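You operate a simulated robot arm through the tools that you are given. There is no shell and no other tool. Be economical: measure what you need, move in short steps, check, and stop when the job is done.

The job below is to be done with a simulated two-armed robot. You get a single attempt, and the scene is never put back.

## Task
Pick up the can that says "grease" from the grey table with one hand, pass it to the other hand and put it in the green tray on the green table. Count the discs on the white table, then put as many of the short mandrels from the white table on the grey table. Take the thin purple reel and leave it on the green card. Do these in any order. Set down upright: can.

Only the result counts: the job must be done as asked and must still hold three seconds after the hand-in. Knocking over, shifting, dropping, spilling or breaking anything else fails it.

## Robot
Two 7-joint arms with fingered hands on one trunk, on a base that drives. Base frame: it is fixed to the floor where the robot stands at the start and does not move with it; the origin is under the middle of the robot, x ahead of it, y to its left, z up; the surface under the hand at the start is at about z = 0.8. Lengths are in m, angles in rad, forces in N, time in s.
The left shoulder is at the start at [0.243, 0.125, 1.045], the right one opposite. Places, roughly: disc [3.5, 0.25, 0.75]; green card [-6.75, 0.5, 0.5]; green tray on the green table (15x22 cm) [0.58, -3.48, 0.86]; grey table [0.8, 0.4, 0.8]; short mandrel [3.5, 0.75, 1]; thin purple reel [-6.75, 0.25, 0.5]. Payload 3.7 kg a hand.
The tool frame of a hand sits at the grasp point between the pads (the TCP): z along the fingers, y along the line on which they close. The tips reach 0.025 m beyond it. The gripper opens to 0.088 m. The gripper's body begins 0.029 m behind the TCP. The gripper is a hand of 5 fingers: y runs from the thumb to the fingers, the wrist lies at [-0.013, -0.097, -0.162] in the tool frame, and closing takes about 1.5 s.
Orientation is that of the tool frame in the base frame, as a unit quaternion [x, y, z, w]. With the fingers straight down and the wrist toward the robot, the tool's x, y and z point along [0, 1, 0], [1, 0, 0] and [0, 0, -1] of the base frame.

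## Interface
- The arms move only by the tool play_rows. It takes "left_increments", "right_increments" or both (then of equal length, played together; a hand with none holds still); each is a list of rows, each a list of 6 numbers: the shift along the base's x, y, z in m, then the turn, a rotation vector about the base's x, y, z in rad. In form: [[tx, ty, tz, rx, ry, rz], ...]. A call has 1 to 20 rows; each row shifts and turns the commanded pose from where the row before left it. "left_gripper" and "right_gripper" are, for a hand that has rows, the finger opening in m, from 0 to 0.088, set as the call begins (left out, the last holds). A row lasts 0.2 s, in which the tool goes at most 0.05 m and 0.15 rad; a call with a longer step from one row to the next is refused whole, and so is a gripper value outside its range. A pose out of reach is approached as far as the arm can. The call stops where the force on the tool passes 40 N (or 10 N more than at its start, if that is more) or the arm is blocked; 0.2 s more then pass. The fingers move at their own pace (about 0.045 m/s each) and stop on an object; they squeeze with about 25 N. The grip force told is the motor's: it shows also when the fingers shut on nothing. Time passes only in rows, and 0.2 s behind the last, so rows that do not move let the fingers close. The reply holds the time, the measured pose of the TCP, the force on the tool along the base axes, the opening and the grip force, in the units named above and with some noise, with the torque about the TCP (base axes, N m) and any sound that the robot's microphone picked up, and new pictures: "pictures" is both (left out), scene, wrist or none (wrist: the cameras of the hands that moved).
- Cameras (640 x 400 px; columns grow to the right, rows downward): "scene" is now at [0.3648, 0.0223, 1.1715]; the picture's right is [0.26, -0.97, 0.00], its down [-0.59, -0.16, -0.79] and it looks along [0.77, 0.20, -0.61] (base axes); focal length 214 px, centre (320, 200). "left" rides on the left gripper at [-0.059, -0.079, -0.105] in its tool frame; the picture's right is [-0.73, -0.32, 0.61], its down [0.62, -0.68, 0.38] and it looks along [0.29, 0.66, 0.70] (tool axes); focal length 234 px, centre (320, 200). "right" rides on the right gripper at [0.059, -0.079, -0.105] in its tool frame; the picture's right is [-0.73, 0.32, -0.61], its down [-0.62, -0.68, 0.38] and it looks along [-0.29, 0.66, 0.70] (tool axes); focal length 234 px, centre (320, 200). There is no depth. A picture from a camera that has moved, and an enlarged one, comes with that camera's place and axes in the base frame and with its lens.
- raise_lower(by): slides the trunk up (or, below 0, down) by that many m; the arms and the scene camera ride with it, the base frame stays. It gives what a move gives, with no picture.
- roll_base(legs): drives the robot by 1 to 6 legs, each [ahead, left, turn to the left] in m, m and rad, along the robot's own axes; the way and the turn of a leg run together, so that a leg with both is an arc; at most 1.5 m and 3.142 rad a leg. The arms and the cameras ride along, it lands a little off, and it stops where it bumps. It gives what a move gives, and a new picture of the scene camera.
- finger_targets(index, middle, ring, little, thumb_bend, thumb_turn, hand): sets how far each is bent, from 0 (flat) to 100 (curled in); at 30 the hand is open as for a grip, at 70 the pads meet at the TCP. One left out holds its place. A second passes; each finger stops where it meets its share of the squeeze, and holds until it gets a number again. A gripper value or a shape takes the hand back. It gives what a move gives, with no picture; readings hold the bend of each and the force on index, middle, ring, little, thumb and palm. thumb_turn goes from beside the hand (0) to across from the fingers (100), as for a grip.
- hand_shape(shape, hand): the hand has 5 fingers and takes this shape, open, in about a second: jaw (thumb against the fingers, like two jaws); tri (thumb and two fingers); tip (a fingertip pinch); poke (one finger out to press); point (the index stretched); flat (the hand flat); cup (the hand cupped); fist (a fist). The gripper value then closes the fingers along that shape, each until it touches; the sizes above hold for jaw. It gives what a move gives, with no picture.
- turn_head(pan, tilt): turns the head with the scene camera to pan (to the left, within 1.396 rad either way) and tilt (down, from -0.506 to 1.204), counted from straight ahead of the robot. It gives what a move gives, and a new picture of the scene camera.
- close_up(camera, box): a new picture of the part [left, top, right, bottom] of that camera's present view, enlarged. No time passes.
- job_done(): hands the job in; it is judged then, once.

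Work in short steps. Places have to be worked out from the pictures, the camera data and where the tool is seen: move nearer, look again, correct. Check each grasp and each placing, and mend what went wrong. You have 175 turns and 260 pictures in all, those below and enlarged ones among them. Open the grippers and draw the arms clear of the work before you hand the job in, unless the task says otherwise; then end with one line.

The tools are called after "Request:" as name(argument=value, ...) on one line, values as JSON. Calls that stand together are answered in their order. play_rows: Moves the arms, as the interface text tells. Its arguments: {"type":"object","properties":{"left_increments":{"type":"array"},"left_gripper":{"type":"number"},"right_increments":{"type":"array"},"right_gripper":{"type":"number"},"pictures":{"type":"string","enum":["both","scene","wrist","none"]}},"required":[]} The other tools are called the same way: raise_lower (by) slides the trunk up or down; hand_shape (shape, hand) gives the hand a shape; finger_targets (index, middle, ring, little, thumb_bend, thumb_turn, hand) moves the fingers one by one; roll_base (legs) drives the base; turn_head (pan, tilt) turns the head that bears the scene camera; close_up (camera, box) takes an enlarged picture of a part of a camera's view; job_done () hands the job in.

At the start:

```text
time: 0.0
left_tcp_pos: [0.4286, 0.3728, 1.0905]
left_ee_rot: [0.707, 0.707, 0.0, 0.0]
left_wrist_force: [-0.3, 0.2, -0.8]
left_wrist_torque: [0.01, -0.02, -0.01]
left_finger_gap: 0.088
left_grip_force: 0.0
left_shape: jaw
left_bend: [30.0, 30.0, 30.0, 30.0, 30.0, 98.0]
left_finger forces: [0.0, 0.0, 0.0, 0.0, 0.0, 0.0]
right_tcp_pos: [0.5676, -0.1116, 1.0964]
right_ee_rot: [0.707, 0.708, 0.0, 0.001]
right_wrist_force: [0.7, 0.3, -0.3]
right_wrist_torque: [0.01, -0.02, -0.01]
right_finger_gap: 0.0879
right_grip_force: 0.1
right_shape: jaw
right_bend: [30.0, 30.0, 30.0, 30.0, 30.0, 98.0]
right_finger forces: [0.1, 0.1, 0.0, 0.0, 0.1, 0.1]
trunk travel left (down, up): [-0.075, 0.34]
robot x, y, heading: [0.0022, 0.0015, -0.0]
head pan, tilt: [0.26, 0.656]
```

scene: 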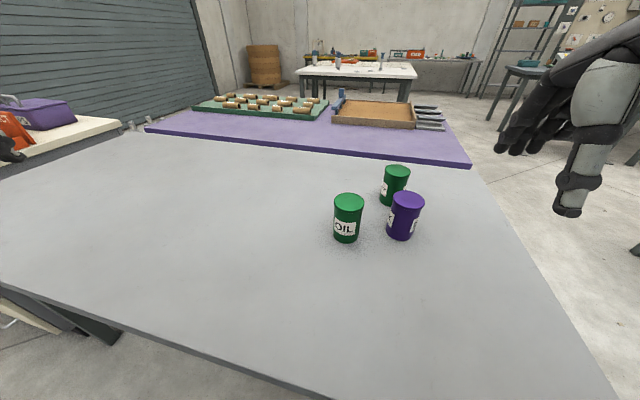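
right: 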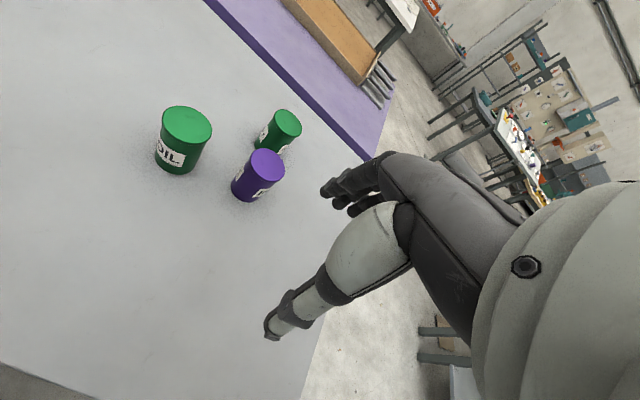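
left: 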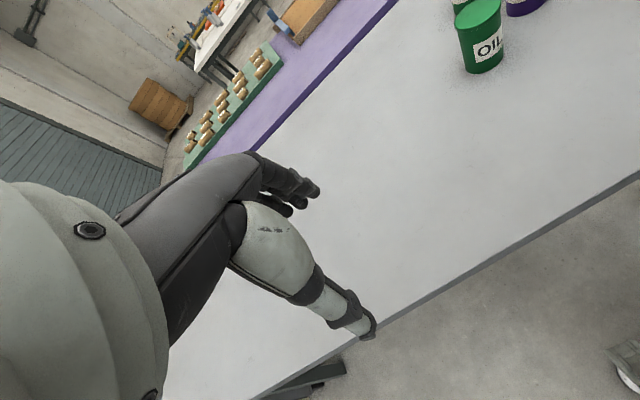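

Three cans are visible: one reads "OIL", and the others need reading. I'll take close-ups from the scene and right cameras.

Request:
close_up(camera="scene", box=[310, 150, 450, 250])

Request:
close_up(camera="right", box=[140, 90, 320, 210])

```text
4.00 times, centred on (380, 200) of scene
camera zoom: at [0.3648, 0.0223, 1.1715], right [0.26, -0.97, 0.0], down [-0.59, -0.16, -0.79], along [0.77, 0.2, -0.61], focal length 858 px, centre (80, 200)
```

zoom: 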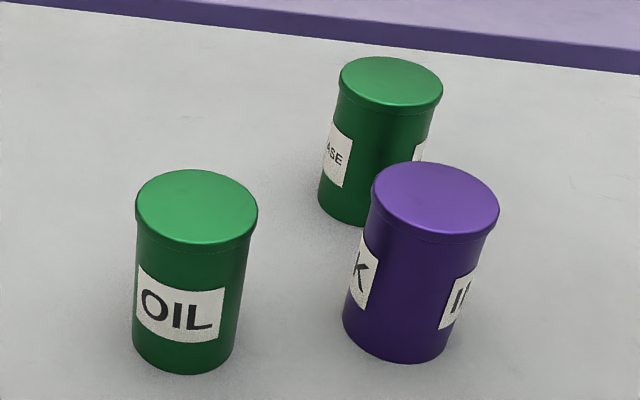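

```text
3.33 times, centred on (230, 150) of right
camera zoom: at [0.4897, -0.0517, 1.1996], right [0.32, -0.73, 0.61], down [-0.68, -0.62, -0.38], along [0.66, -0.29, -0.7], focal length 781 px, centre (620, 367)
```

zoom: 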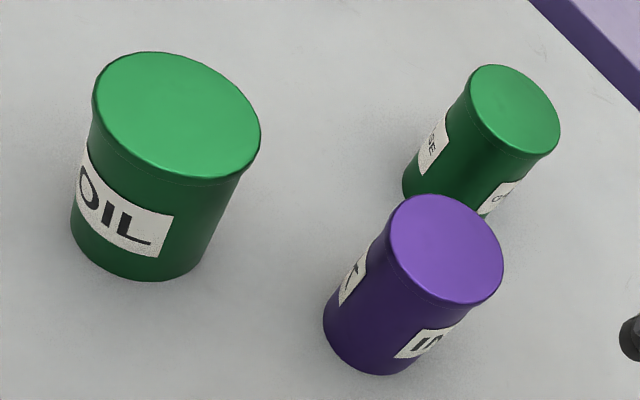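

Back green can is the grease can, at about (0.87, -0.05); it's roughly 0.10 tall with a 0.063 lid, and the ink can stands close in front of it. Before planning the drive I'll look around, starting on the right.

Request:
turn_head(pan=-1.2, tilt=0.45)

Request:
turn_head(pan=-0.2, tilt=0.3)

```text
time: 1.6
left_tcp_pos: [0.4284, 0.3737, 1.0916]
left_ee_rot: [0.707, 0.707, 0.0, 0.0]
left_wrist_force: [-0.7, 0.1, 0.2]
left_wrist_torque: [0.03, -0.03, -0.01]
left_finger_gap: 0.0876
left_grip_force: 0.1
left_shape: jaw
left_bend: [30.0, 30.0, 30.0, 30.0, 30.0, 98.0]
left_finger forces: [0.1, 0.0, 0.0, 0.0, 0.0, 0.1]
right_tcp_pos: [0.5689, -0.1112, 1.0951]
right_ee_rot: [0.707, 0.707, 0.0, -0.001]
right_wrist_force: [0.1, 0.1, 0.6]
right_wrist_torque: [0.0, 0.03, 0.03]
right_finger_gap: 0.0875
right_grip_force: 0.1
right_shape: jaw
right_bend: [30.0, 30.0, 30.0, 30.0, 30.0, 98.0]
right_finger forces: [0.0, 0.0, 0.1, 0.0, 0.0, 0.0]
trunk travel left (down, up): [-0.075, 0.34]
robot x, y, heading: [0.0003, -0.0006, -0.003]
head pan, tilt: [-1.201, 0.45]
camera scene: at [0.3145, -0.0856, 1.19], right [-0.93, -0.36, 0.0], down [-0.16, 0.41, -0.9], along [0.33, -0.84, -0.44], focal length 214 px, centre (320, 200)
```

scene: 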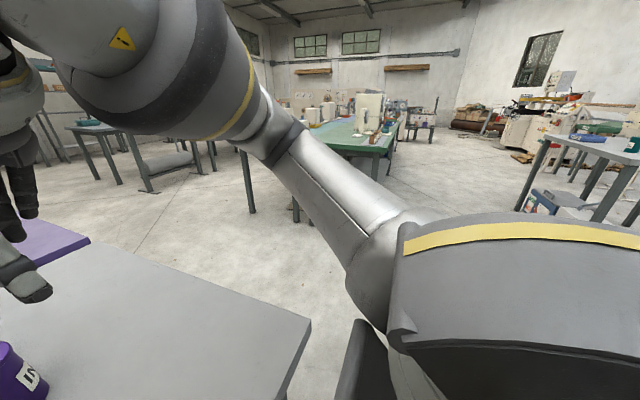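

```text
time: 2.8
left_tcp_pos: [0.4288, 0.3735, 1.0917]
left_ee_rot: [0.707, 0.708, 0.0, 0.0]
left_wrist_force: [0.4, 0.6, -1.1]
left_wrist_torque: [0.01, -0.02, 0.03]
left_finger_gap: 0.0876
left_grip_force: 0.2
left_shape: jaw
left_bend: [30.0, 30.0, 30.0, 30.0, 30.0, 98.0]
left_finger forces: [0.1, 0.0, 0.0, 0.0, 0.0, 0.1]
right_tcp_pos: [0.5677, -0.1106, 1.0951]
right_ee_rot: [0.707, 0.707, -0.001, 0.0]
right_wrist_force: [-0.8, 0.6, 0.1]
right_wrist_torque: [0.01, 0.01, -0.02]
right_finger_gap: 0.0877
right_grip_force: 0.1
right_shape: jaw
right_bend: [30.0, 30.0, 30.0, 30.0, 30.0, 98.0]
right_finger forces: [0.1, 0.0, 0.1, 0.0, 0.1, 0.0]
trunk travel left (down, up): [-0.075, 0.34]
robot x, y, heading: [0.0028, 0.0027, -0.003]
head pan, tilt: [-0.201, 0.3]
camera scene: at [0.3727, -0.0186, 1.2039], right [-0.2, -0.98, 0.0], down [-0.29, 0.06, -0.96], along [0.94, -0.19, -0.3], focal length 214 px, centre (320, 200)
```

scene: 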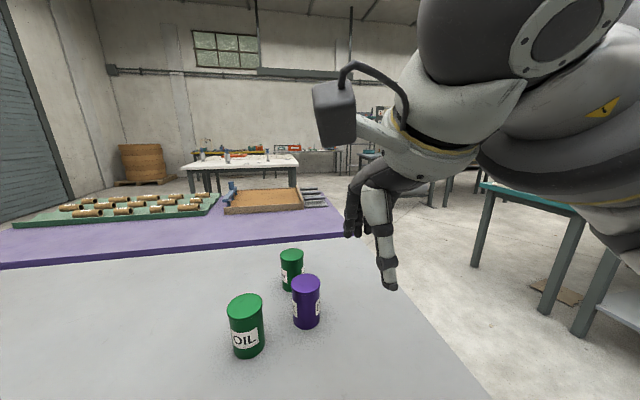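

The floor on the right is clear (grey table's right edge at y≈-0.33, teal table beyond y≈-1.75). I'll drive round to the right side of the grey table and face it, so a low side grasp of the grease can is clear of the other cans.

Request:
roll_base(legs=[[0, -0.8, 0], [0.9, 0, 0], [0, 0, 1.571]])

Request:
turn_head(pan=0.1, tilt=0.75)

```text
time: 18.3
left_tcp_pos: [0.477, -0.4023, 1.0925]
left_ee_rot: [0.004, 1.0, -0.001, 0.0]
left_wrist_force: [-0.7, -0.9, -0.2]
left_wrist_torque: [-0.01, 0.03, 0.0]
left_finger_gap: 0.0879
left_grip_force: 0.1
left_shape: jaw
left_bend: [30.0, 30.0, 30.0, 30.0, 30.0, 98.0]
left_finger forces: [0.0, 0.1, 0.1, 0.0, 0.0, 0.1]
right_tcp_pos: [0.9623, -0.265, 1.0961]
right_ee_rot: [0.004, 1.0, 0.0, 0.0]
right_wrist_force: [0.6, -1.1, -0.4]
right_wrist_torque: [0.02, -0.01, -0.01]
right_finger_gap: 0.0877
right_grip_force: 0.1
right_shape: jaw
right_bend: [30.0, 30.0, 30.0, 30.0, 30.0, 98.0]
right_finger forces: [0.0, 0.0, 0.0, 0.0, 0.1, 0.1]
trunk travel left (down, up): [-0.075, 0.34]
robot x, y, heading: [0.8506, -0.8335, 1.562]
head pan, tilt: [-0.201, 0.3]
camera scene: at [0.8677, -0.4591, 1.2039], right [0.98, -0.21, 0.0], down [-0.06, -0.29, -0.96], along [0.2, 0.93, -0.3], focal length 214 px, centre (320, 200)
```

scene: 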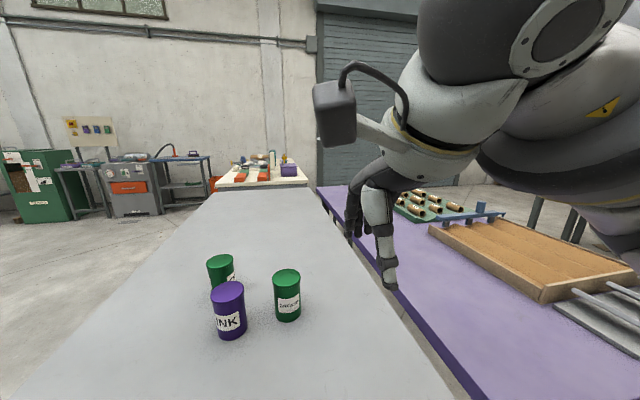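

```text
time: 19.2
left_tcp_pos: [0.4771, -0.4026, 1.0916]
left_ee_rot: [0.004, 1.0, 0.0, 0.0]
left_wrist_force: [-0.7, -0.6, -0.1]
left_wrist_torque: [-0.01, 0.0, -0.03]
left_finger_gap: 0.0878
left_grip_force: 0.0
left_shape: jaw
left_bend: [30.0, 30.0, 30.0, 30.0, 30.0, 98.0]
left_finger forces: [0.0, 0.0, 0.1, 0.0, 0.0, 0.1]
right_tcp_pos: [0.9628, -0.2659, 1.096]
right_ee_rot: [0.004, 1.0, 0.0, 0.0]
right_wrist_force: [0.2, 0.0, 0.8]
right_wrist_torque: [0.01, 0.04, 0.03]
right_finger_gap: 0.0879
right_grip_force: 0.1
right_shape: jaw
right_bend: [30.0, 30.0, 30.0, 30.0, 30.0, 98.0]
right_finger forces: [0.0, 0.1, 0.0, 0.0, 0.0, 0.0]
trunk travel left (down, up): [-0.075, 0.34]
robot x, y, heading: [0.8462, -0.8317, 1.563]
head pan, tilt: [0.099, 0.75]
camera scene: at [0.841, -0.4679, 1.1636], right [1.0, 0.09, 0.0], down [0.06, -0.68, -0.73], along [-0.07, 0.73, -0.68], focal length 214 px, centre (320, 200)
```

scene: 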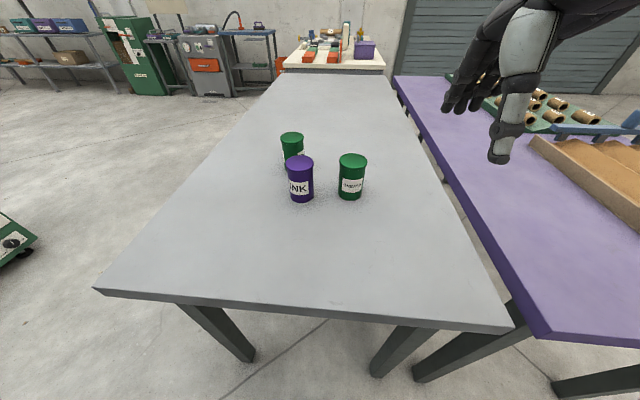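

Now the label faces me. A close-up will confirm "grease" and refine the position.

Request:
close_up(camera="scene", box=[260, 120, 400, 207])

```text
4.57 times, centred on (330, 164) of scene
camera zoom: at [0.841, -0.4679, 1.1636], right [1.0, 0.09, 0.0], down [0.06, -0.68, -0.73], along [-0.07, 0.73, -0.68], focal length 980 px, centre (274, 367)
```

zoom: 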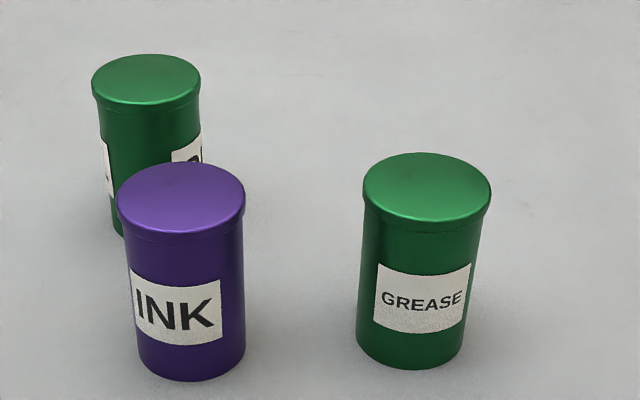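

Confirmed GREASE at about (0.877, -0.048), table z≈0.80. I'll turn the left hand into a handshake pose pointing at the can while it's still high, and shift the right hand aside.

Request:
play_rows(left_increments=[[0.0286, 0.0169, -0.0075, 0.0661, -0.0943, 0.0862], [0.0286, 0.0169, -0.0075, 0.0661, -0.0943, 0.0862], [0.0286, 0.0169, -0.0075, 0.0661, -0.0943, 0.0862], [0.0286, 0.0169, -0.0075, 0.0661, -0.0943, 0.0862], [0.0286, 0.0169, -0.0075, 0.0661, -0.0943, 0.0862], [0.0286, 0.0169, -0.0075, 0.0661, -0.0943, 0.0862], [0.0286, 0.0169, -0.0075, 0.0661, -0.0943, 0.0862], [0.0286, 0.0169, -0.0075, 0.0661, -0.0943, 0.0862], [0.0286, 0.0169, -0.0075, 0.0661, -0.0943, 0.0862], [0.0286, 0.0169, -0.0075, 0.0661, -0.0943, 0.0862], [0.0286, 0.0169, -0.0075, 0.0661, -0.0943, 0.0862], [0.0286, 0.0169, -0.0075, 0.0661, -0.0943, 0.0862]], right_increments=[[0.0125, -0.004, 0.01, 0, 0, 0], [0.0125, -0.004, 0.01, 0, 0, 0], [0.0125, -0.004, 0.01, 0, 0, 0], [0.0125, -0.004, 0.01, 0, 0, 0], [0.0125, -0.004, 0.01, 0, 0, 0], [0.0125, -0.004, 0.01, 0, 0, 0], [0.0125, -0.004, 0.01, 0, 0, 0], [0.0125, -0.004, 0.01, 0, 0, 0], [0.0125, -0.004, 0.01, 0, 0, 0], [0.0125, -0.004, 0.01, 0, 0, 0], [0.0125, -0.004, 0.01, 0, 0, 0], [0.0125, -0.004, 0.01, 0, 0, 0]], pictures="scene")

```text
time: 21.8
left_tcp_pos: [0.7703, -0.1219, 1.0791]
left_ee_rot: [-0.452, 0.651, 0.352, 0.498]
left_wrist_force: [0.1, -0.8, -0.3]
left_wrist_torque: [0.01, 0.05, 0.02]
left_finger_gap: 0.0877
left_grip_force: 0.2
left_shape: jaw
left_bend: [30.0, 30.0, 30.0, 30.0, 30.0, 98.0]
left_finger forces: [0.0, 0.0, 0.0, 0.1, 0.0, 0.1]
left hand out of reach, approached as far as the arm can: row 2, 3, 4, 5, 6, 7, 8, 12
right_tcp_pos: [1.1113, -0.3139, 1.2139]
right_ee_rot: [0.005, 1.0, -0.002, 0.0]
right_wrist_force: [1.0, -0.8, 0.1]
right_wrist_torque: [0.01, 0.01, 0.03]
right_finger_gap: 0.0878
right_grip_force: 0.1
right_shape: jaw
right_bend: [30.0, 30.0, 30.0, 30.0, 30.0, 98.0]
right_finger forces: [0.0, 0.0, 0.0, 0.0, 0.1, 0.0]
trunk travel left (down, up): [-0.075, 0.34]
robot x, y, heading: [0.8501, -0.8308, 1.561]
head pan, tilt: [0.099, 0.75]
camera scene: at [0.8412, -0.4676, 1.1634], right [1.0, 0.09, 0.0], down [0.06, -0.68, -0.73], along [-0.07, 0.73, -0.68], focal length 214 px, centre (320, 200)
```

scene: 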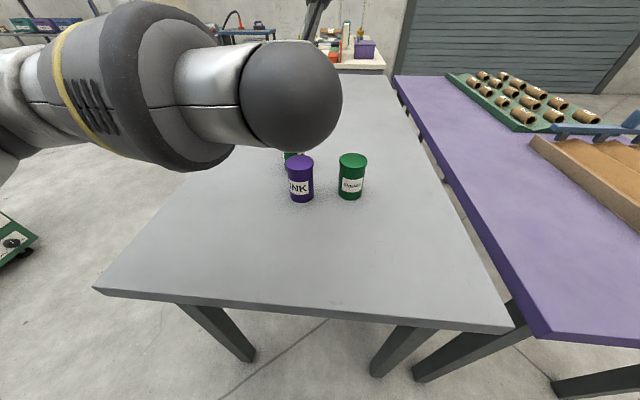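

Orientation reached, but position stopped short (TCP at (0.77,-0.12,1.08)). I'll move down a bit and look with the wrist camera.

Request:
play_rows(left_increments=[[0.0, -0.01, -0.03, 0, 0, 0], [0.0, -0.01, -0.03, 0, 0, 0]])

```text
time: 22.4
left_tcp_pos: [0.7652, -0.1231, 1.0201]
left_ee_rot: [-0.451, 0.653, 0.351, 0.497]
left_wrist_force: [0.3, 0.0, 0.4]
left_wrist_torque: [0.0, 0.03, 0.06]
left_finger_gap: 0.0879
left_grip_force: 0.0
left_shape: jaw
left_bend: [30.0, 30.0, 30.0, 30.0, 30.0, 98.0]
left_finger forces: [0.0, 0.1, 0.0, 0.1, 0.1, 0.0]
left hand out of reach, approached as far as the arm can: row 1, 2
right_tcp_pos: [1.1109, -0.3142, 1.2141]
right_ee_rot: [0.004, 1.0, 0.0, 0.0]
right_wrist_force: [-0.4, -0.3, 0.9]
right_wrist_torque: [-0.02, -0.02, 0.0]
right_finger_gap: 0.0879
right_grip_force: 0.0
right_shape: jaw
right_bend: [30.0, 30.0, 30.0, 30.0, 30.0, 98.0]
right_finger forces: [0.1, 0.0, 0.0, 0.0, 0.0, 0.0]
trunk travel left (down, up): [-0.075, 0.34]
robot x, y, heading: [0.8481, -0.8322, 1.564]
head pan, tilt: [0.099, 0.75]
camera scene: at [0.8405, -0.4678, 1.1635], right [1.0, 0.09, 0.0], down [0.06, -0.68, -0.73], along [-0.07, 0.73, -0.68], focal length 214 px, centre (320, 200)
camera left: at [0.81, -0.2315, 1.1031], right [0.58, 0.61, 0.54], down [0.71, -0.04, -0.71], along [-0.41, 0.79, -0.45], focal length 234 px, centre (320, 200)
```

scene: 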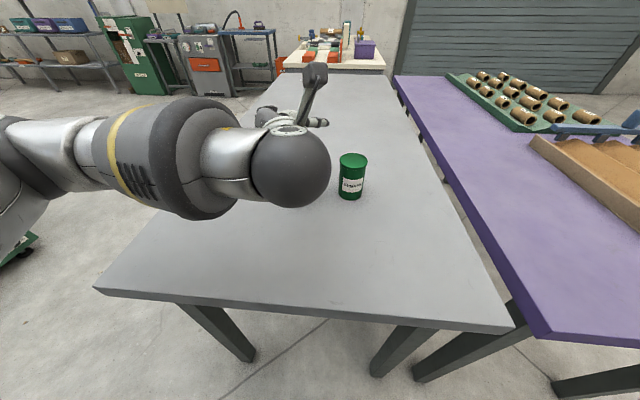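
left: 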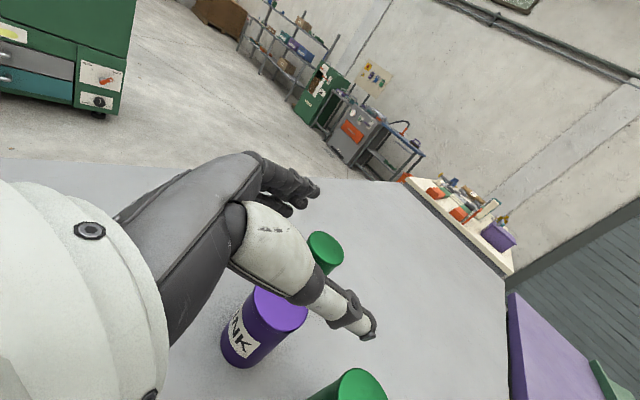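

The left forearm crosses too much for that approach. The right side of the grease can is open, so I'll use the right hand for the low side grasp and the left for receiving from above. Retract the left arm and turn the right hand.

Request:
play_rows(left_increments=[[-0.0286, -0.0159, 0.0125, -0.0661, 0.0943, -0.0862], [-0.0286, -0.0159, 0.0125, -0.0661, 0.0943, -0.0862], [-0.0286, -0.0159, 0.0125, -0.0661, 0.0943, -0.0862], [-0.0286, -0.0159, 0.0125, -0.0661, 0.0943, -0.0862], [-0.0286, -0.0159, 0.0125, -0.0661, 0.0943, -0.0862], [-0.0286, -0.0159, 0.0125, -0.0661, 0.0943, -0.0862], [-0.0286, -0.0159, 0.0125, -0.0661, 0.0943, -0.0862], [-0.0286, -0.0159, 0.0125, -0.0661, 0.0943, -0.0862], [-0.0286, -0.0159, 0.0125, -0.0661, 0.0943, -0.0862], [-0.0286, -0.0159, 0.0125, -0.0661, 0.0943, -0.0862], [-0.0286, -0.0159, 0.0125, -0.0661, 0.0943, -0.0862], [-0.0286, -0.0159, 0.0125, -0.0661, 0.0943, -0.0862]], right_increments=[[0, 0, 0, 0, 0, 0], [0, 0, 0, 0, 0, 0], [-0.0119, 0.017, -0.0264, 0.0456, 0.1252, -0.0594], [-0.0119, 0.017, -0.0264, 0.0456, 0.1252, -0.0594], [-0.0119, 0.017, -0.0264, 0.0456, 0.1252, -0.0594], [-0.0119, 0.017, -0.0264, 0.0456, 0.1252, -0.0594], [-0.0119, 0.017, -0.0264, 0.0456, 0.1252, -0.0594], [-0.0119, 0.017, -0.0264, 0.0456, 0.1252, -0.0594], [-0.0119, 0.017, -0.0264, 0.0456, 0.1252, -0.0594], [-0.0119, 0.017, -0.0264, 0.0456, 0.1252, -0.0594], [-0.0119, 0.017, -0.0264, 0.0456, 0.1252, -0.0594], [-0.0119, 0.017, -0.0264, 0.0456, 0.1252, -0.0594]], pictures="scene")

Request:
close_up(camera="right", box=[0, 0, 640, 400])

```text
time: 25.0
left_tcp_pos: [0.4222, -0.3072, 1.1745]
left_ee_rot: [0.004, 1.0, -0.001, 0.001]
left_wrist_force: [0.3, -0.5, -0.2]
left_wrist_torque: [0.03, -0.03, -0.02]
left_finger_gap: 0.0875
left_grip_force: 0.0
left_shape: jaw
left_bend: [30.0, 30.0, 30.0, 30.0, 30.0, 98.0]
left_finger forces: [0.0, 0.0, 0.0, 0.0, 0.0, 0.0]
left hand out of reach, approached as far as the arm can: row 3, 4
right_tcp_pos: [0.9991, -0.1457, 0.9591]
right_ee_rot: [0.267, 0.761, 0.201, -0.556]
right_wrist_force: [0.3, 0.0, -0.1]
right_wrist_torque: [-0.01, -0.03, 0.0]
right_finger_gap: 0.0878
right_grip_force: 0.0
right_shape: jaw
right_bend: [30.0, 30.0, 30.0, 30.0, 30.0, 98.0]
right_finger forces: [0.0, 0.0, 0.0, 0.0, 0.0, 0.0]
right hand out of reach, approached as far as the arm can: row 9, 12
trunk travel left (down, up): [-0.075, 0.34]
robot x, y, heading: [0.8479, -0.8324, 1.563]
head pan, tilt: [0.099, 0.75]
camera scene: at [0.8391, -0.4673, 1.1632], right [1.0, 0.09, 0.0], down [0.06, -0.68, -0.73], along [-0.07, 0.73, -0.68], focal length 214 px, centre (320, 200)
```

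scene: 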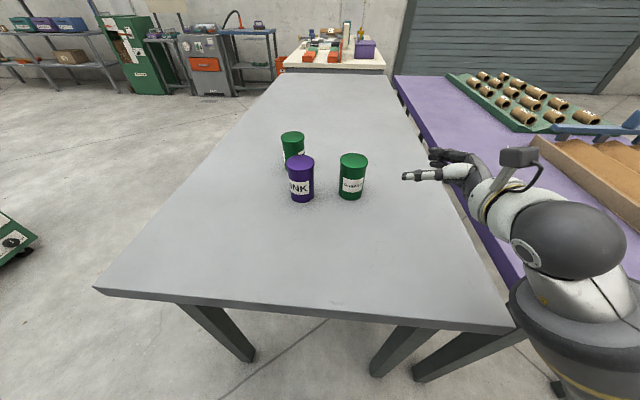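

```text
1.00 times, centred on (320, 200) of right (not enlarged: the box is as wide or as high as the picture)
camera zoom: at [1.0133, -0.2594, 1.0446], right [0.83, -0.25, -0.51], down [-0.56, -0.41, -0.72], along [-0.03, 0.88, -0.48], focal length 234 px, centre (320, 200)
```

zoom: 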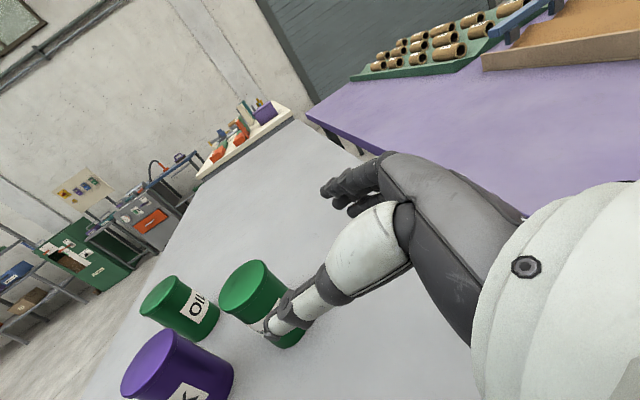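

Right hand now points at the can from the right with the thumb near and fingers far. I'll lower it to about z=0.85 while still back from the can.

Request:
play_rows(right_increments=[[0, 0, -0.03, 0, 0, 0], [0, 0, -0.03, 0, 0, 0], [0, 0, -0.03, 0, 0, 0], [0, 0, -0.012, 0, 0, 0]], pictures="both")

```text
time: 26.0
left_tcp_pos: [0.425, -0.3073, 1.1755]
left_ee_rot: [0.005, 1.0, 0.0, 0.0]
left_wrist_force: [-0.7, -0.6, 0.2]
left_wrist_torque: [0.02, 0.01, 0.02]
left_finger_gap: 0.0875
left_grip_force: 0.1
left_shape: jaw
left_bend: [30.0, 30.0, 30.0, 30.0, 30.0, 98.0]
left_finger forces: [0.1, 0.0, 0.1, 0.0, 0.1, 0.0]
right_tcp_pos: [0.9993, -0.1464, 0.8587]
right_ee_rot: [0.274, 0.744, 0.205, -0.573]
right_wrist_force: [0.7, 0.3, -0.7]
right_wrist_torque: [-0.02, 0.03, -0.01]
right_finger_gap: 0.088
right_grip_force: 0.1
right_shape: jaw
right_bend: [30.0, 30.0, 30.0, 30.0, 30.0, 98.0]
right_finger forces: [0.0, 0.1, 0.0, 0.0, 0.1, 0.1]
trunk travel left (down, up): [-0.075, 0.34]
robot x, y, heading: [0.8448, -0.8316, 1.562]
head pan, tilt: [0.099, 0.75]
camera scene: at [0.8412, -0.468, 1.1636], right [1.0, 0.09, 0.0], down [0.06, -0.68, -0.73], along [-0.07, 0.73, -0.68], focal length 214 px, centre (320, 200)
camera right: at [1.0157, -0.2624, 0.9413], right [0.8, -0.26, -0.55], down [-0.6, -0.39, -0.7], along [-0.04, 0.88, -0.47], focal length 234 px, centre (320, 200)
```

scene: 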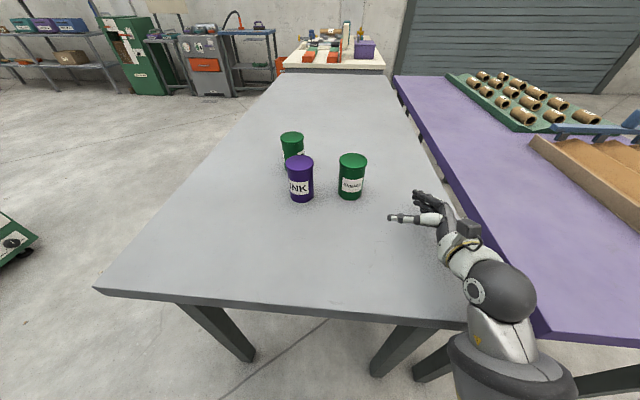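
right: 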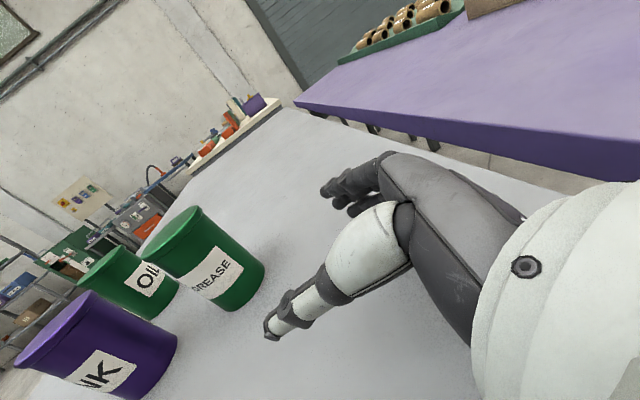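

Position (0.999,-0.146,0.859), reachable. Advancing along the finger direction about two thirds of the way, then check.

Request:
play_rows(right_increments=[[-0.0228, 0.0184, -0.003, 0, 0, 0], [-0.0228, 0.0184, -0.003, 0, 0, 0], [-0.0228, 0.0184, -0.003, 0, 0, 0]], pictures="both")

Request:
close_up(camera="scene", box=[280, 120, 480, 245])

```text
time: 27.0
left_tcp_pos: [0.4317, -0.3287, 1.1859]
left_ee_rot: [0.009, 1.0, 0.011, 0.001]
left_wrist_force: [0.7, 0.0, 0.7]
left_wrist_torque: [0.0, 0.0, 0.0]
left_finger_gap: 0.0876
left_grip_force: 0.1
left_shape: jaw
left_bend: [30.0, 30.0, 30.0, 30.0, 30.0, 98.0]
left_finger forces: [0.0, 0.0, 0.1, 0.0, 0.0, 0.0]
right_tcp_pos: [0.9704, -0.1156, 0.8766]
right_ee_rot: [0.264, 0.736, 0.249, -0.572]
right_wrist_force: [0.7, 0.2, 0.7]
right_wrist_torque: [0.01, -0.01, 0.01]
right_finger_gap: 0.0878
right_grip_force: 0.1
right_shape: jaw
right_bend: [30.0, 30.0, 30.0, 30.0, 30.0, 98.0]
right_finger forces: [0.1, 0.1, 0.1, 0.0, 0.1, 0.0]
right hand out of reach, approached as far as the arm can: row 3
trunk travel left (down, up): [-0.075, 0.34]
robot x, y, heading: [0.851, -0.8382, 1.555]
head pan, tilt: [0.099, 0.75]
stopped in row 3 (right hand): the arm was blocked; the commanded pose is now the measured one
camera scene: at [0.8452, -0.4939, 1.1714], right [1.0, 0.08, 0.0], down [0.06, -0.67, -0.74], along [-0.06, 0.74, -0.67], focal length 214 px, centre (320, 200)
camera right: at [0.98, -0.2381, 0.9513], right [0.8, -0.24, -0.55], down [-0.6, -0.31, -0.74], along [0.01, 0.92, -0.4], focal length 234 px, centre (320, 200)
```

scene: 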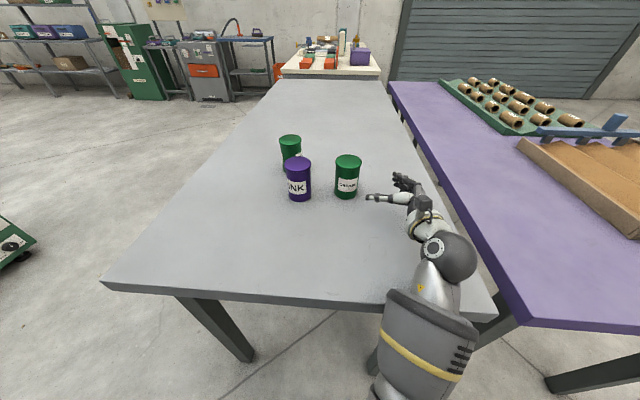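
right: 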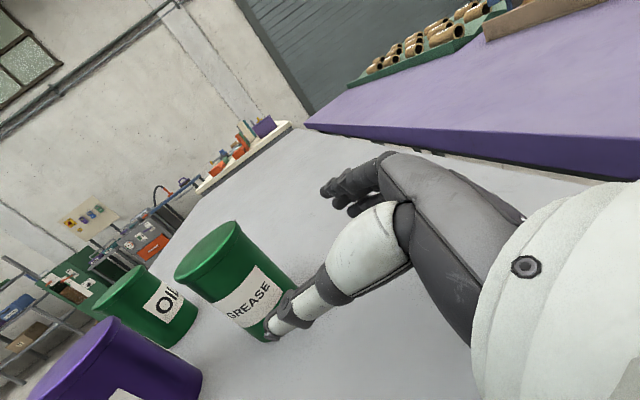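

```text
3.20 times, centred on (380, 182) of scene
camera zoom: at [0.8452, -0.4939, 1.1714], right [1.0, 0.08, 0.0], down [0.06, -0.67, -0.74], along [-0.06, 0.74, -0.67], focal length 686 px, centre (128, 256)
```

zoom: 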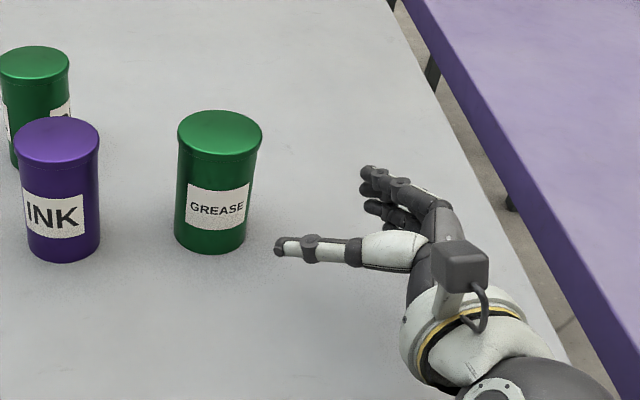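

The forearm met the table edge (elbow low). I'll back off upward, then raise the trunk so that the forearm slopes down from above.

Request:
play_rows(right_increments=[[0.01, -0.008, 0.03, 0, 0, 0], [0.012, -0.01, 0.03, 0, 0, 0], [0.012, -0.01, 0.03, 0, 0, 0]], pictures="none")

Request:
raise_lower(by=0.25)

Request:
turn_head(pan=-0.05, tilt=0.95)

```text
time: 27.8
left_tcp_pos: [0.4292, -0.3084, 1.1756]
left_ee_rot: [0.007, 1.0, -0.001, 0.0]
left_wrist_force: [-0.1, 0.2, 0.0]
left_wrist_torque: [0.01, 0.03, 0.06]
left_finger_gap: 0.0878
left_grip_force: 0.0
left_shape: jaw
left_bend: [30.0, 30.0, 30.0, 30.0, 30.0, 98.0]
left_finger forces: [0.0, 0.0, 0.0, 0.1, 0.0, 0.0]
right_tcp_pos: [1.0059, -0.1285, 0.9258]
right_ee_rot: [0.268, 0.742, 0.226, -0.572]
right_wrist_force: [-0.9, 0.2, -0.7]
right_wrist_torque: [0.0, 0.02, 0.02]
right_finger_gap: 0.0877
right_grip_force: 0.0
right_shape: jaw
right_bend: [30.0, 30.0, 30.0, 30.0, 30.0, 98.0]
right_finger forces: [0.0, 0.0, 0.0, 0.0, 0.1, 0.1]
right hand out of reach, approached as far as the arm can: row 1, 2, 3
trunk travel left (down, up): [-0.075, 0.34]
robot x, y, heading: [0.8507, -0.8411, 1.555]
head pan, tilt: [0.099, 0.75]
```

```text
time: 30.4
left_tcp_pos: [0.4294, -0.3068, 1.4248]
left_ee_rot: [0.007, 1.0, -0.002, 0.0]
left_wrist_force: [0.0, 0.7, -0.3]
left_wrist_torque: [-0.02, 0.03, -0.03]
left_finger_gap: 0.0877
left_grip_force: 0.0
left_shape: jaw
left_bend: [30.0, 30.0, 30.0, 30.0, 30.0, 98.0]
left_finger forces: [0.0, 0.0, 0.0, 0.0, 0.0, 0.1]
right_tcp_pos: [1.0052, -0.3108, 1.4839]
right_ee_rot: [0.088, 0.643, 0.439, -0.622]
right_wrist_force: [0.9, -0.2, 0.7]
right_wrist_torque: [0.02, 0.0, -0.01]
right_finger_gap: 0.0877
right_grip_force: 0.1
right_shape: jaw
right_bend: [30.0, 30.0, 30.0, 30.0, 30.0, 98.0]
right_finger forces: [0.0, 0.0, 0.0, 0.1, 0.0, 0.0]
trunk travel left (down, up): [-0.325, 0.09]
robot x, y, heading: [0.852, -0.8343, 1.553]
head pan, tilt: [0.099, 0.75]
```

```text
time: 31.1
left_tcp_pos: [0.4297, -0.3088, 1.4254]
left_ee_rot: [0.007, 1.0, 0.0, 0.0]
left_wrist_force: [0.9, -0.9, 0.5]
left_wrist_torque: [0.0, 0.0, -0.01]
left_finger_gap: 0.0879
left_grip_force: 0.1
left_shape: jaw
left_bend: [30.0, 30.0, 30.0, 30.0, 30.0, 98.0]
left_finger forces: [0.1, 0.1, 0.1, 0.1, 0.0, 0.0]
right_tcp_pos: [1.005, -0.3114, 1.4854]
right_ee_rot: [0.086, 0.642, 0.44, -0.622]
right_wrist_force: [0.0, 0.3, 0.1]
right_wrist_torque: [-0.02, 0.0, -0.01]
right_finger_gap: 0.0879
right_grip_force: 0.0
right_shape: jaw
right_bend: [30.0, 30.0, 30.0, 30.0, 30.0, 98.0]
right_finger forces: [0.1, 0.1, 0.1, 0.0, 0.0, 0.1]
trunk travel left (down, up): [-0.325, 0.09]
robot x, y, heading: [0.8511, -0.836, 1.558]
head pan, tilt: [-0.051, 0.949]
camera scene: at [0.8528, -0.712, 1.4233], right [1.0, -0.07, 0.0], down [-0.05, -0.81, -0.58], along [0.04, 0.58, -0.81], focal length 214 px, centre (320, 200)
```

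scene: 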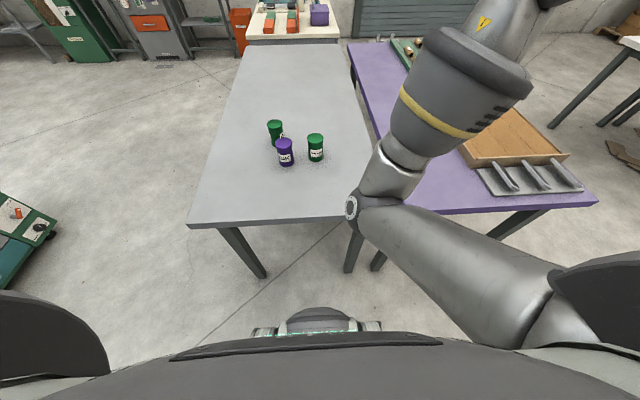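

The cans haven't moved, but raising the trunk also draws the shoulders back. I'll lower it partway and drive 5 cm nearer (as close as at the start), then look.

Request:
raise_lower(by=-0.12)

Request:
roll_base(legs=[[0.06, 0.03, 0.0]])

```text
time: 32.6
left_tcp_pos: [0.43, -0.3091, 1.3069]
left_ee_rot: [0.008, 1.0, 0.002, 0.0]
left_wrist_force: [-1.0, -1.0, 0.1]
left_wrist_torque: [0.01, -0.02, -0.01]
left_finger_gap: 0.0877
left_grip_force: 0.1
left_shape: jaw
left_bend: [30.0, 30.0, 30.0, 30.0, 30.0, 98.0]
left_finger forces: [0.1, 0.0, 0.0, 0.0, 0.0, 0.0]
right_tcp_pos: [1.0058, -0.2188, 1.2559]
right_ee_rot: [0.154, 0.686, 0.365, -0.61]
right_wrist_force: [-0.2, 0.1, -0.4]
right_wrist_torque: [-0.05, 0.02, 0.0]
right_finger_gap: 0.0878
right_grip_force: 0.1
right_shape: jaw
right_bend: [30.0, 30.0, 30.0, 30.0, 30.0, 98.0]
right_finger forces: [0.0, 0.0, 0.0, 0.0, 0.0, 0.0]
trunk travel left (down, up): [-0.205, 0.21]
robot x, y, heading: [0.8505, -0.8407, 1.552]
head pan, tilt: [-0.051, 0.949]
```

```text
time: 33.6
left_tcp_pos: [0.3997, -0.247, 1.305]
left_ee_rot: [0.007, 1.0, -0.001, 0.0]
left_wrist_force: [-0.1, 0.6, -0.9]
left_wrist_torque: [-0.02, -0.01, -0.02]
left_finger_gap: 0.0877
left_grip_force: 0.1
left_shape: jaw
left_bend: [30.0, 30.0, 30.0, 30.0, 30.0, 98.0]
left_finger forces: [0.0, 0.0, 0.1, 0.1, 0.0, 0.1]
right_tcp_pos: [0.9778, -0.1571, 1.2533]
right_ee_rot: [0.154, 0.687, 0.364, -0.61]
right_wrist_force: [-0.3, 0.5, -0.4]
right_wrist_torque: [0.0, -0.01, -0.01]
right_finger_gap: 0.0878
right_grip_force: 0.1
right_shape: jaw
right_bend: [30.0, 30.0, 30.0, 30.0, 30.0, 98.0]
right_finger forces: [0.0, 0.0, 0.1, 0.1, 0.1, 0.1]
trunk travel left (down, up): [-0.205, 0.21]
robot x, y, heading: [0.8161, -0.7768, 1.556]
head pan, tilt: [-0.051, 0.949]
camera scene: at [0.8246, -0.5564, 1.2986], right [1.0, -0.07, 0.0], down [-0.05, -0.81, -0.58], along [0.04, 0.58, -0.81], focal length 214 px, centre (320, 200)
```

scene: 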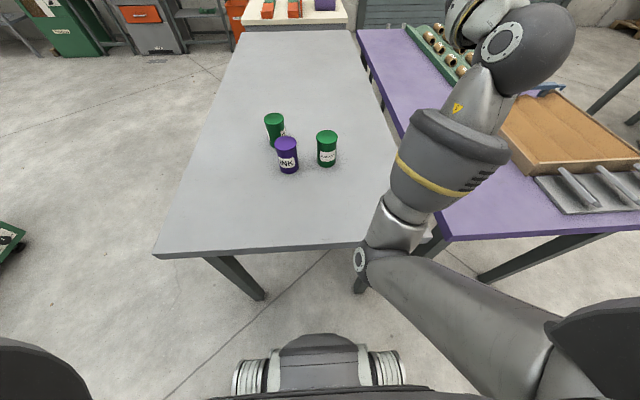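

Elbow geometry should now clear the table. Level the right hand back to its side-grasp orientation while lowering to the staging point.

Request:
play_rows(right_increments=[[0.003, 0.0, -0.0375, -0.0533, 0, 0], [0.003, 0.0, -0.0375, -0.0533, 0, 0], [0.003, 0.0, -0.0375, -0.0533, 0, 0], [0.003, 0.0, -0.0375, -0.0533, 0, 0], [0.003, 0.0, -0.0375, -0.0533, 0, 0], [0.003, 0.0, -0.0375, -0.0533, 0, 0], [0.0, 0.0, -0.0375, -0.0533, 0, 0], [0.0, 0.0, -0.0375, -0.0533, 0, 0]], pictures="scene")

```text
time: 35.4
left_tcp_pos: [0.4001, -0.2483, 1.3061]
left_ee_rot: [0.008, 1.0, 0.0, 0.0]
left_wrist_force: [-0.1, 0.9, -0.2]
left_wrist_torque: [-0.01, -0.02, 0.0]
left_finger_gap: 0.0879
left_grip_force: 0.0
left_shape: jaw
left_bend: [30.0, 30.0, 30.0, 30.0, 30.0, 98.0]
left_finger forces: [0.0, 0.1, 0.0, 0.0, 0.0, 0.0]
right_tcp_pos: [0.9955, -0.1588, 0.9538]
right_ee_rot: [0.28, 0.748, 0.21, -0.564]
right_wrist_force: [-0.4, 0.0, 0.1]
right_wrist_torque: [-0.01, 0.02, -0.01]
right_finger_gap: 0.0878
right_grip_force: 0.1
right_shape: jaw
right_bend: [30.0, 30.0, 30.0, 30.0, 30.0, 98.0]
right_finger forces: [0.0, 0.1, 0.1, 0.0, 0.1, 0.1]
trunk travel left (down, up): [-0.205, 0.21]
robot x, y, heading: [0.8198, -0.7748, 1.555]
head pan, tilt: [-0.051, 0.949]
camera scene: at [0.8253, -0.5571, 1.2987], right [1.0, -0.07, 0.0], down [-0.05, -0.81, -0.58], along [0.04, 0.58, -0.81], focal length 214 px, centre (320, 200)
```

scene: 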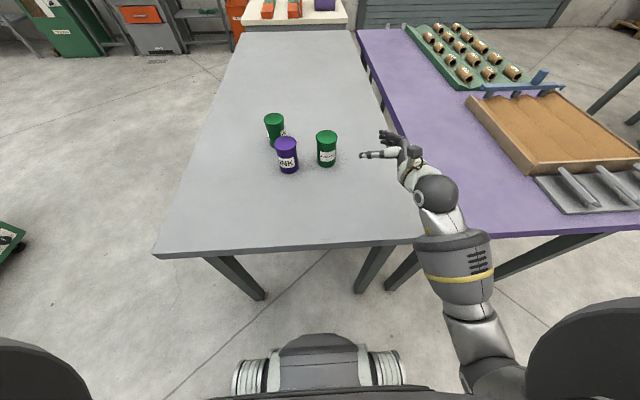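

Clean posture. Lower to grasp height and advance partway.

Request:
play_rows(right_increments=[[0.0, 0.0, -0.035, 0, 0, 0], [0.004, 0.005, -0.035, 0, 0, 0], [0.0, 0.0, -0.034, 0, 0, 0], [-0.023, 0.02, 0, 0, 0, 0], [-0.023, 0.02, 0, 0, 0, 0]], pictures="both")

Request:
close_up(camera="scene", box=[250, 90, 450, 215])

```text
time: 36.6
left_tcp_pos: [0.3998, -0.2467, 1.3048]
left_ee_rot: [0.009, 1.0, 0.0, 0.0]
left_wrist_force: [-0.4, -0.6, -0.3]
left_wrist_torque: [0.0, -0.01, 0.03]
left_finger_gap: 0.088
left_grip_force: 0.1
left_shape: jaw
left_bend: [30.0, 30.0, 30.0, 30.0, 30.0, 98.0]
left_finger forces: [0.0, 0.0, 0.1, 0.0, 0.1, 0.1]
right_tcp_pos: [0.9543, -0.1148, 0.8512]
right_ee_rot: [0.281, 0.748, 0.209, -0.564]
right_wrist_force: [-0.5, 0.6, -0.6]
right_wrist_torque: [-0.01, -0.05, -0.02]
right_finger_gap: 0.0877
right_grip_force: 0.0
right_shape: jaw
right_bend: [30.0, 30.0, 30.0, 30.0, 30.0, 98.0]
right_finger forces: [0.0, 0.0, 0.1, 0.1, 0.0, 0.0]
trunk travel left (down, up): [-0.205, 0.21]
robot x, y, heading: [0.8162, -0.7709, 1.556]
head pan, tilt: [-0.051, 0.949]
camera scene: at [0.8247, -0.557, 1.2987], right [1.0, -0.07, 0.0], down [-0.05, -0.81, -0.58], along [0.04, 0.58, -0.81], focal length 214 px, centre (320, 200)
camera right: at [0.9672, -0.229, 0.9364], right [0.8, -0.27, -0.53], down [-0.6, -0.39, -0.7], along [-0.01, 0.88, -0.47], focal length 234 px, centre (320, 200)
```

scene: 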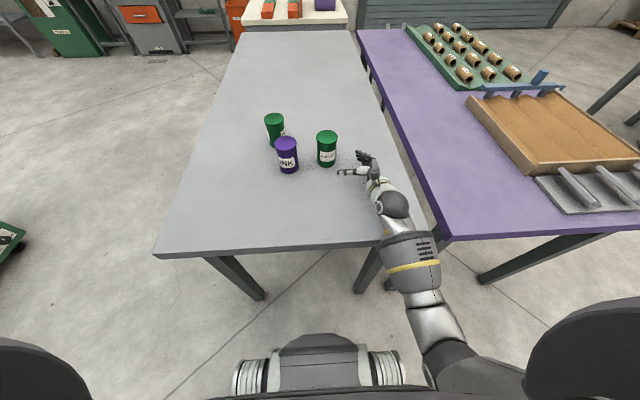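
right: 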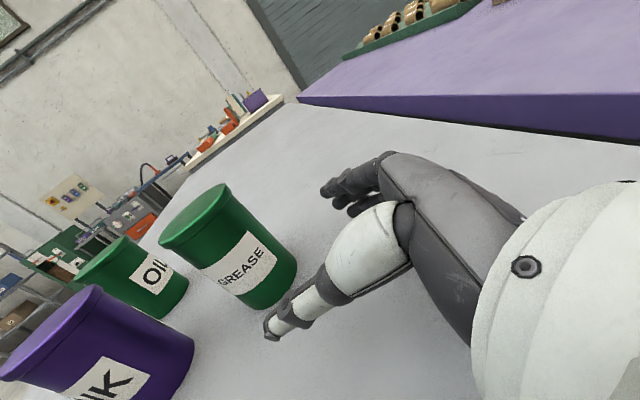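

```text
3.20 times, centred on (350, 152) of scene
camera zoom: at [0.8247, -0.557, 1.2987], right [1.0, -0.07, 0.0], down [-0.05, -0.81, -0.58], along [0.04, 0.58, -0.81], focal length 686 px, centre (224, 352)
```

zoom: 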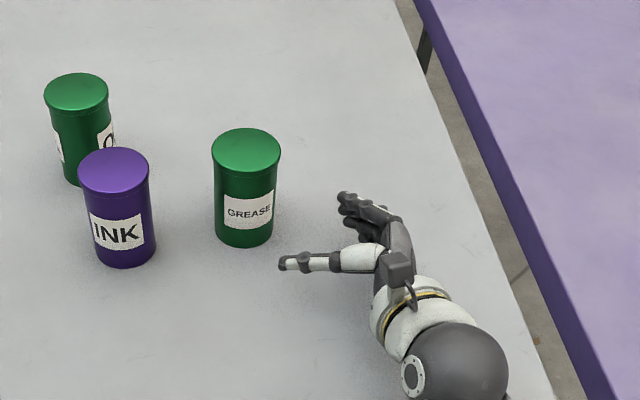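

Aligned. Final advance to around the can.

Request:
play_rows(right_increments=[[-0.023, 0.0203, 0, 0, 0, 0], [-0.023, 0.0203, 0, 0, 0, 0], [-0.021, 0.018, 0, 0, 0, 0]], pictures="wrist")

Request:
close_up(camera="scene", box=[270, 110, 398, 190])

```text
time: 37.4
left_tcp_pos: [0.3997, -0.2456, 1.3055]
left_ee_rot: [0.009, 1.0, 0.0, 0.0]
left_wrist_force: [-0.6, -0.3, 0.4]
left_wrist_torque: [0.0, -0.01, 0.01]
left_finger_gap: 0.0876
left_grip_force: 0.1
left_shape: jaw
left_bend: [30.0, 30.0, 30.0, 30.0, 30.0, 98.0]
left_finger forces: [0.0, 0.0, 0.0, 0.0, 0.1, 0.0]
right_tcp_pos: [0.8882, -0.0528, 0.8512]
right_ee_rot: [0.281, 0.748, 0.209, -0.563]
right_wrist_force: [0.0, -0.2, 0.3]
right_wrist_torque: [-0.01, -0.02, 0.05]
right_finger_gap: 0.0881
right_grip_force: 0.0
right_shape: jaw
right_bend: [30.0, 30.0, 30.0, 30.0, 30.0, 98.0]
right_finger forces: [0.0, 0.0, 0.0, 0.1, 0.0, 0.0]
trunk travel left (down, up): [-0.205, 0.21]
robot x, y, heading: [0.819, -0.774, 1.555]
head pan, tilt: [-0.051, 0.949]
camera right: at [0.9011, -0.168, 0.9356], right [0.8, -0.27, -0.53], down [-0.6, -0.39, -0.7], along [-0.01, 0.88, -0.47], focal length 234 px, centre (320, 200)
```

right: 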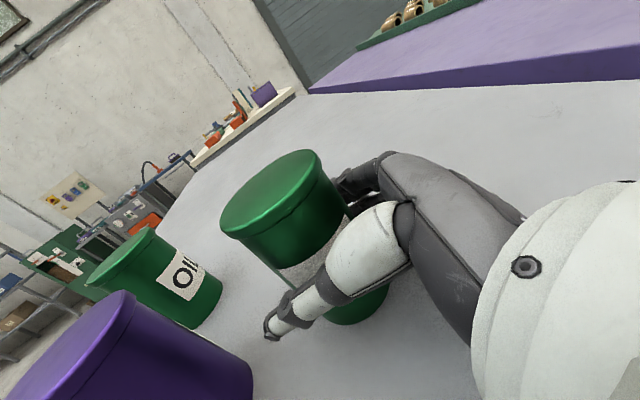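

```text
5.00 times, centred on (334, 150) of scene
camera zoom: at [0.8245, -0.5569, 1.2987], right [1.0, -0.07, 0.0], down [-0.05, -0.81, -0.58], along [0.04, 0.58, -0.81], focal length 1072 px, centre (250, 450)
```

zoom: 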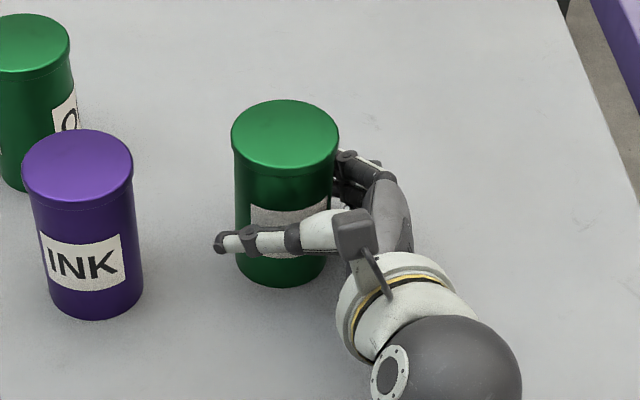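

The can sits between thumb and fingers with its upper part free. Closing the right hand.

Request:
play_rows(right_increments=[[0, 0, 0, 0, 0, 0], [0, 0, 0, 0, 0, 0], [0, 0, 0, 0, 0, 0], [0, 0, 0, 0, 0, 0], [0, 0, 0, 0, 0, 0], [0, 0, 0, 0, 0, 0], [0, 0, 0, 0, 0, 0], [0, 0, 0, 0, 0, 0]], right_gripper=0.0, pictures="wrist")

Request:
close_up(camera="scene", box=[270, 110, 398, 190])

```text
time: 39.2
left_tcp_pos: [0.4004, -0.2473, 1.3056]
left_ee_rot: [0.008, 1.0, 0.0, 0.0]
left_wrist_force: [0.9, 1.1, -0.4]
left_wrist_torque: [0.01, 0.02, -0.01]
left_finger_gap: 0.0877
left_grip_force: 0.0
left_shape: jaw
left_bend: [30.0, 30.0, 30.0, 30.0, 30.0, 98.0]
left_finger forces: [0.1, 0.0, 0.0, 0.1, 0.1, 0.0]
right_tcp_pos: [0.8884, -0.0535, 0.8514]
right_ee_rot: [0.28, 0.748, 0.211, -0.564]
right_wrist_force: [-0.7, 0.8, 0.8]
right_wrist_torque: [0.08, -0.05, 0.02]
right_finger_gap: 0.054
right_grip_force: 25.2
right_shape: jaw
right_bend: [29.0, 40.0, 37.0, 41.0, 62.0, 100.0]
right_finger forces: [12.0, 6.4, 3.0, 1.4, 22.7, 0.1]
trunk travel left (down, up): [-0.205, 0.21]
robot x, y, heading: [0.8215, -0.7813, 1.558]
head pan, tilt: [-0.051, 0.949]
camera right: at [0.9015, -0.1683, 0.9359], right [0.8, -0.27, -0.53], down [-0.6, -0.39, -0.7], along [-0.01, 0.88, -0.47], focal length 234 px, centre (320, 200)
```

right: 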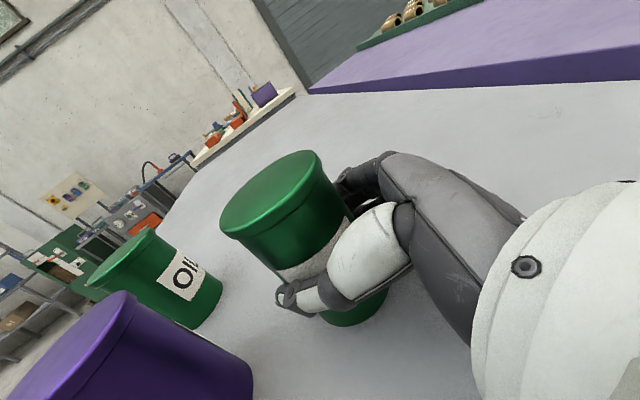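

```text
5.00 times, centred on (334, 150) of scene
camera zoom: at [0.825, -0.5572, 1.2987], right [1.0, -0.07, 0.0], down [-0.05, -0.81, -0.58], along [0.04, 0.58, -0.81], focal length 1072 px, centre (250, 450)
```

zoom: 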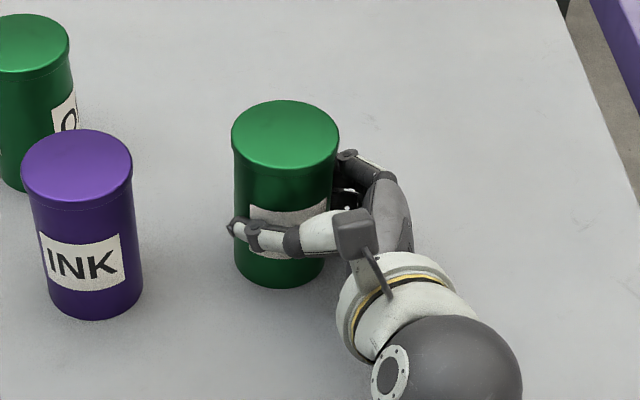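

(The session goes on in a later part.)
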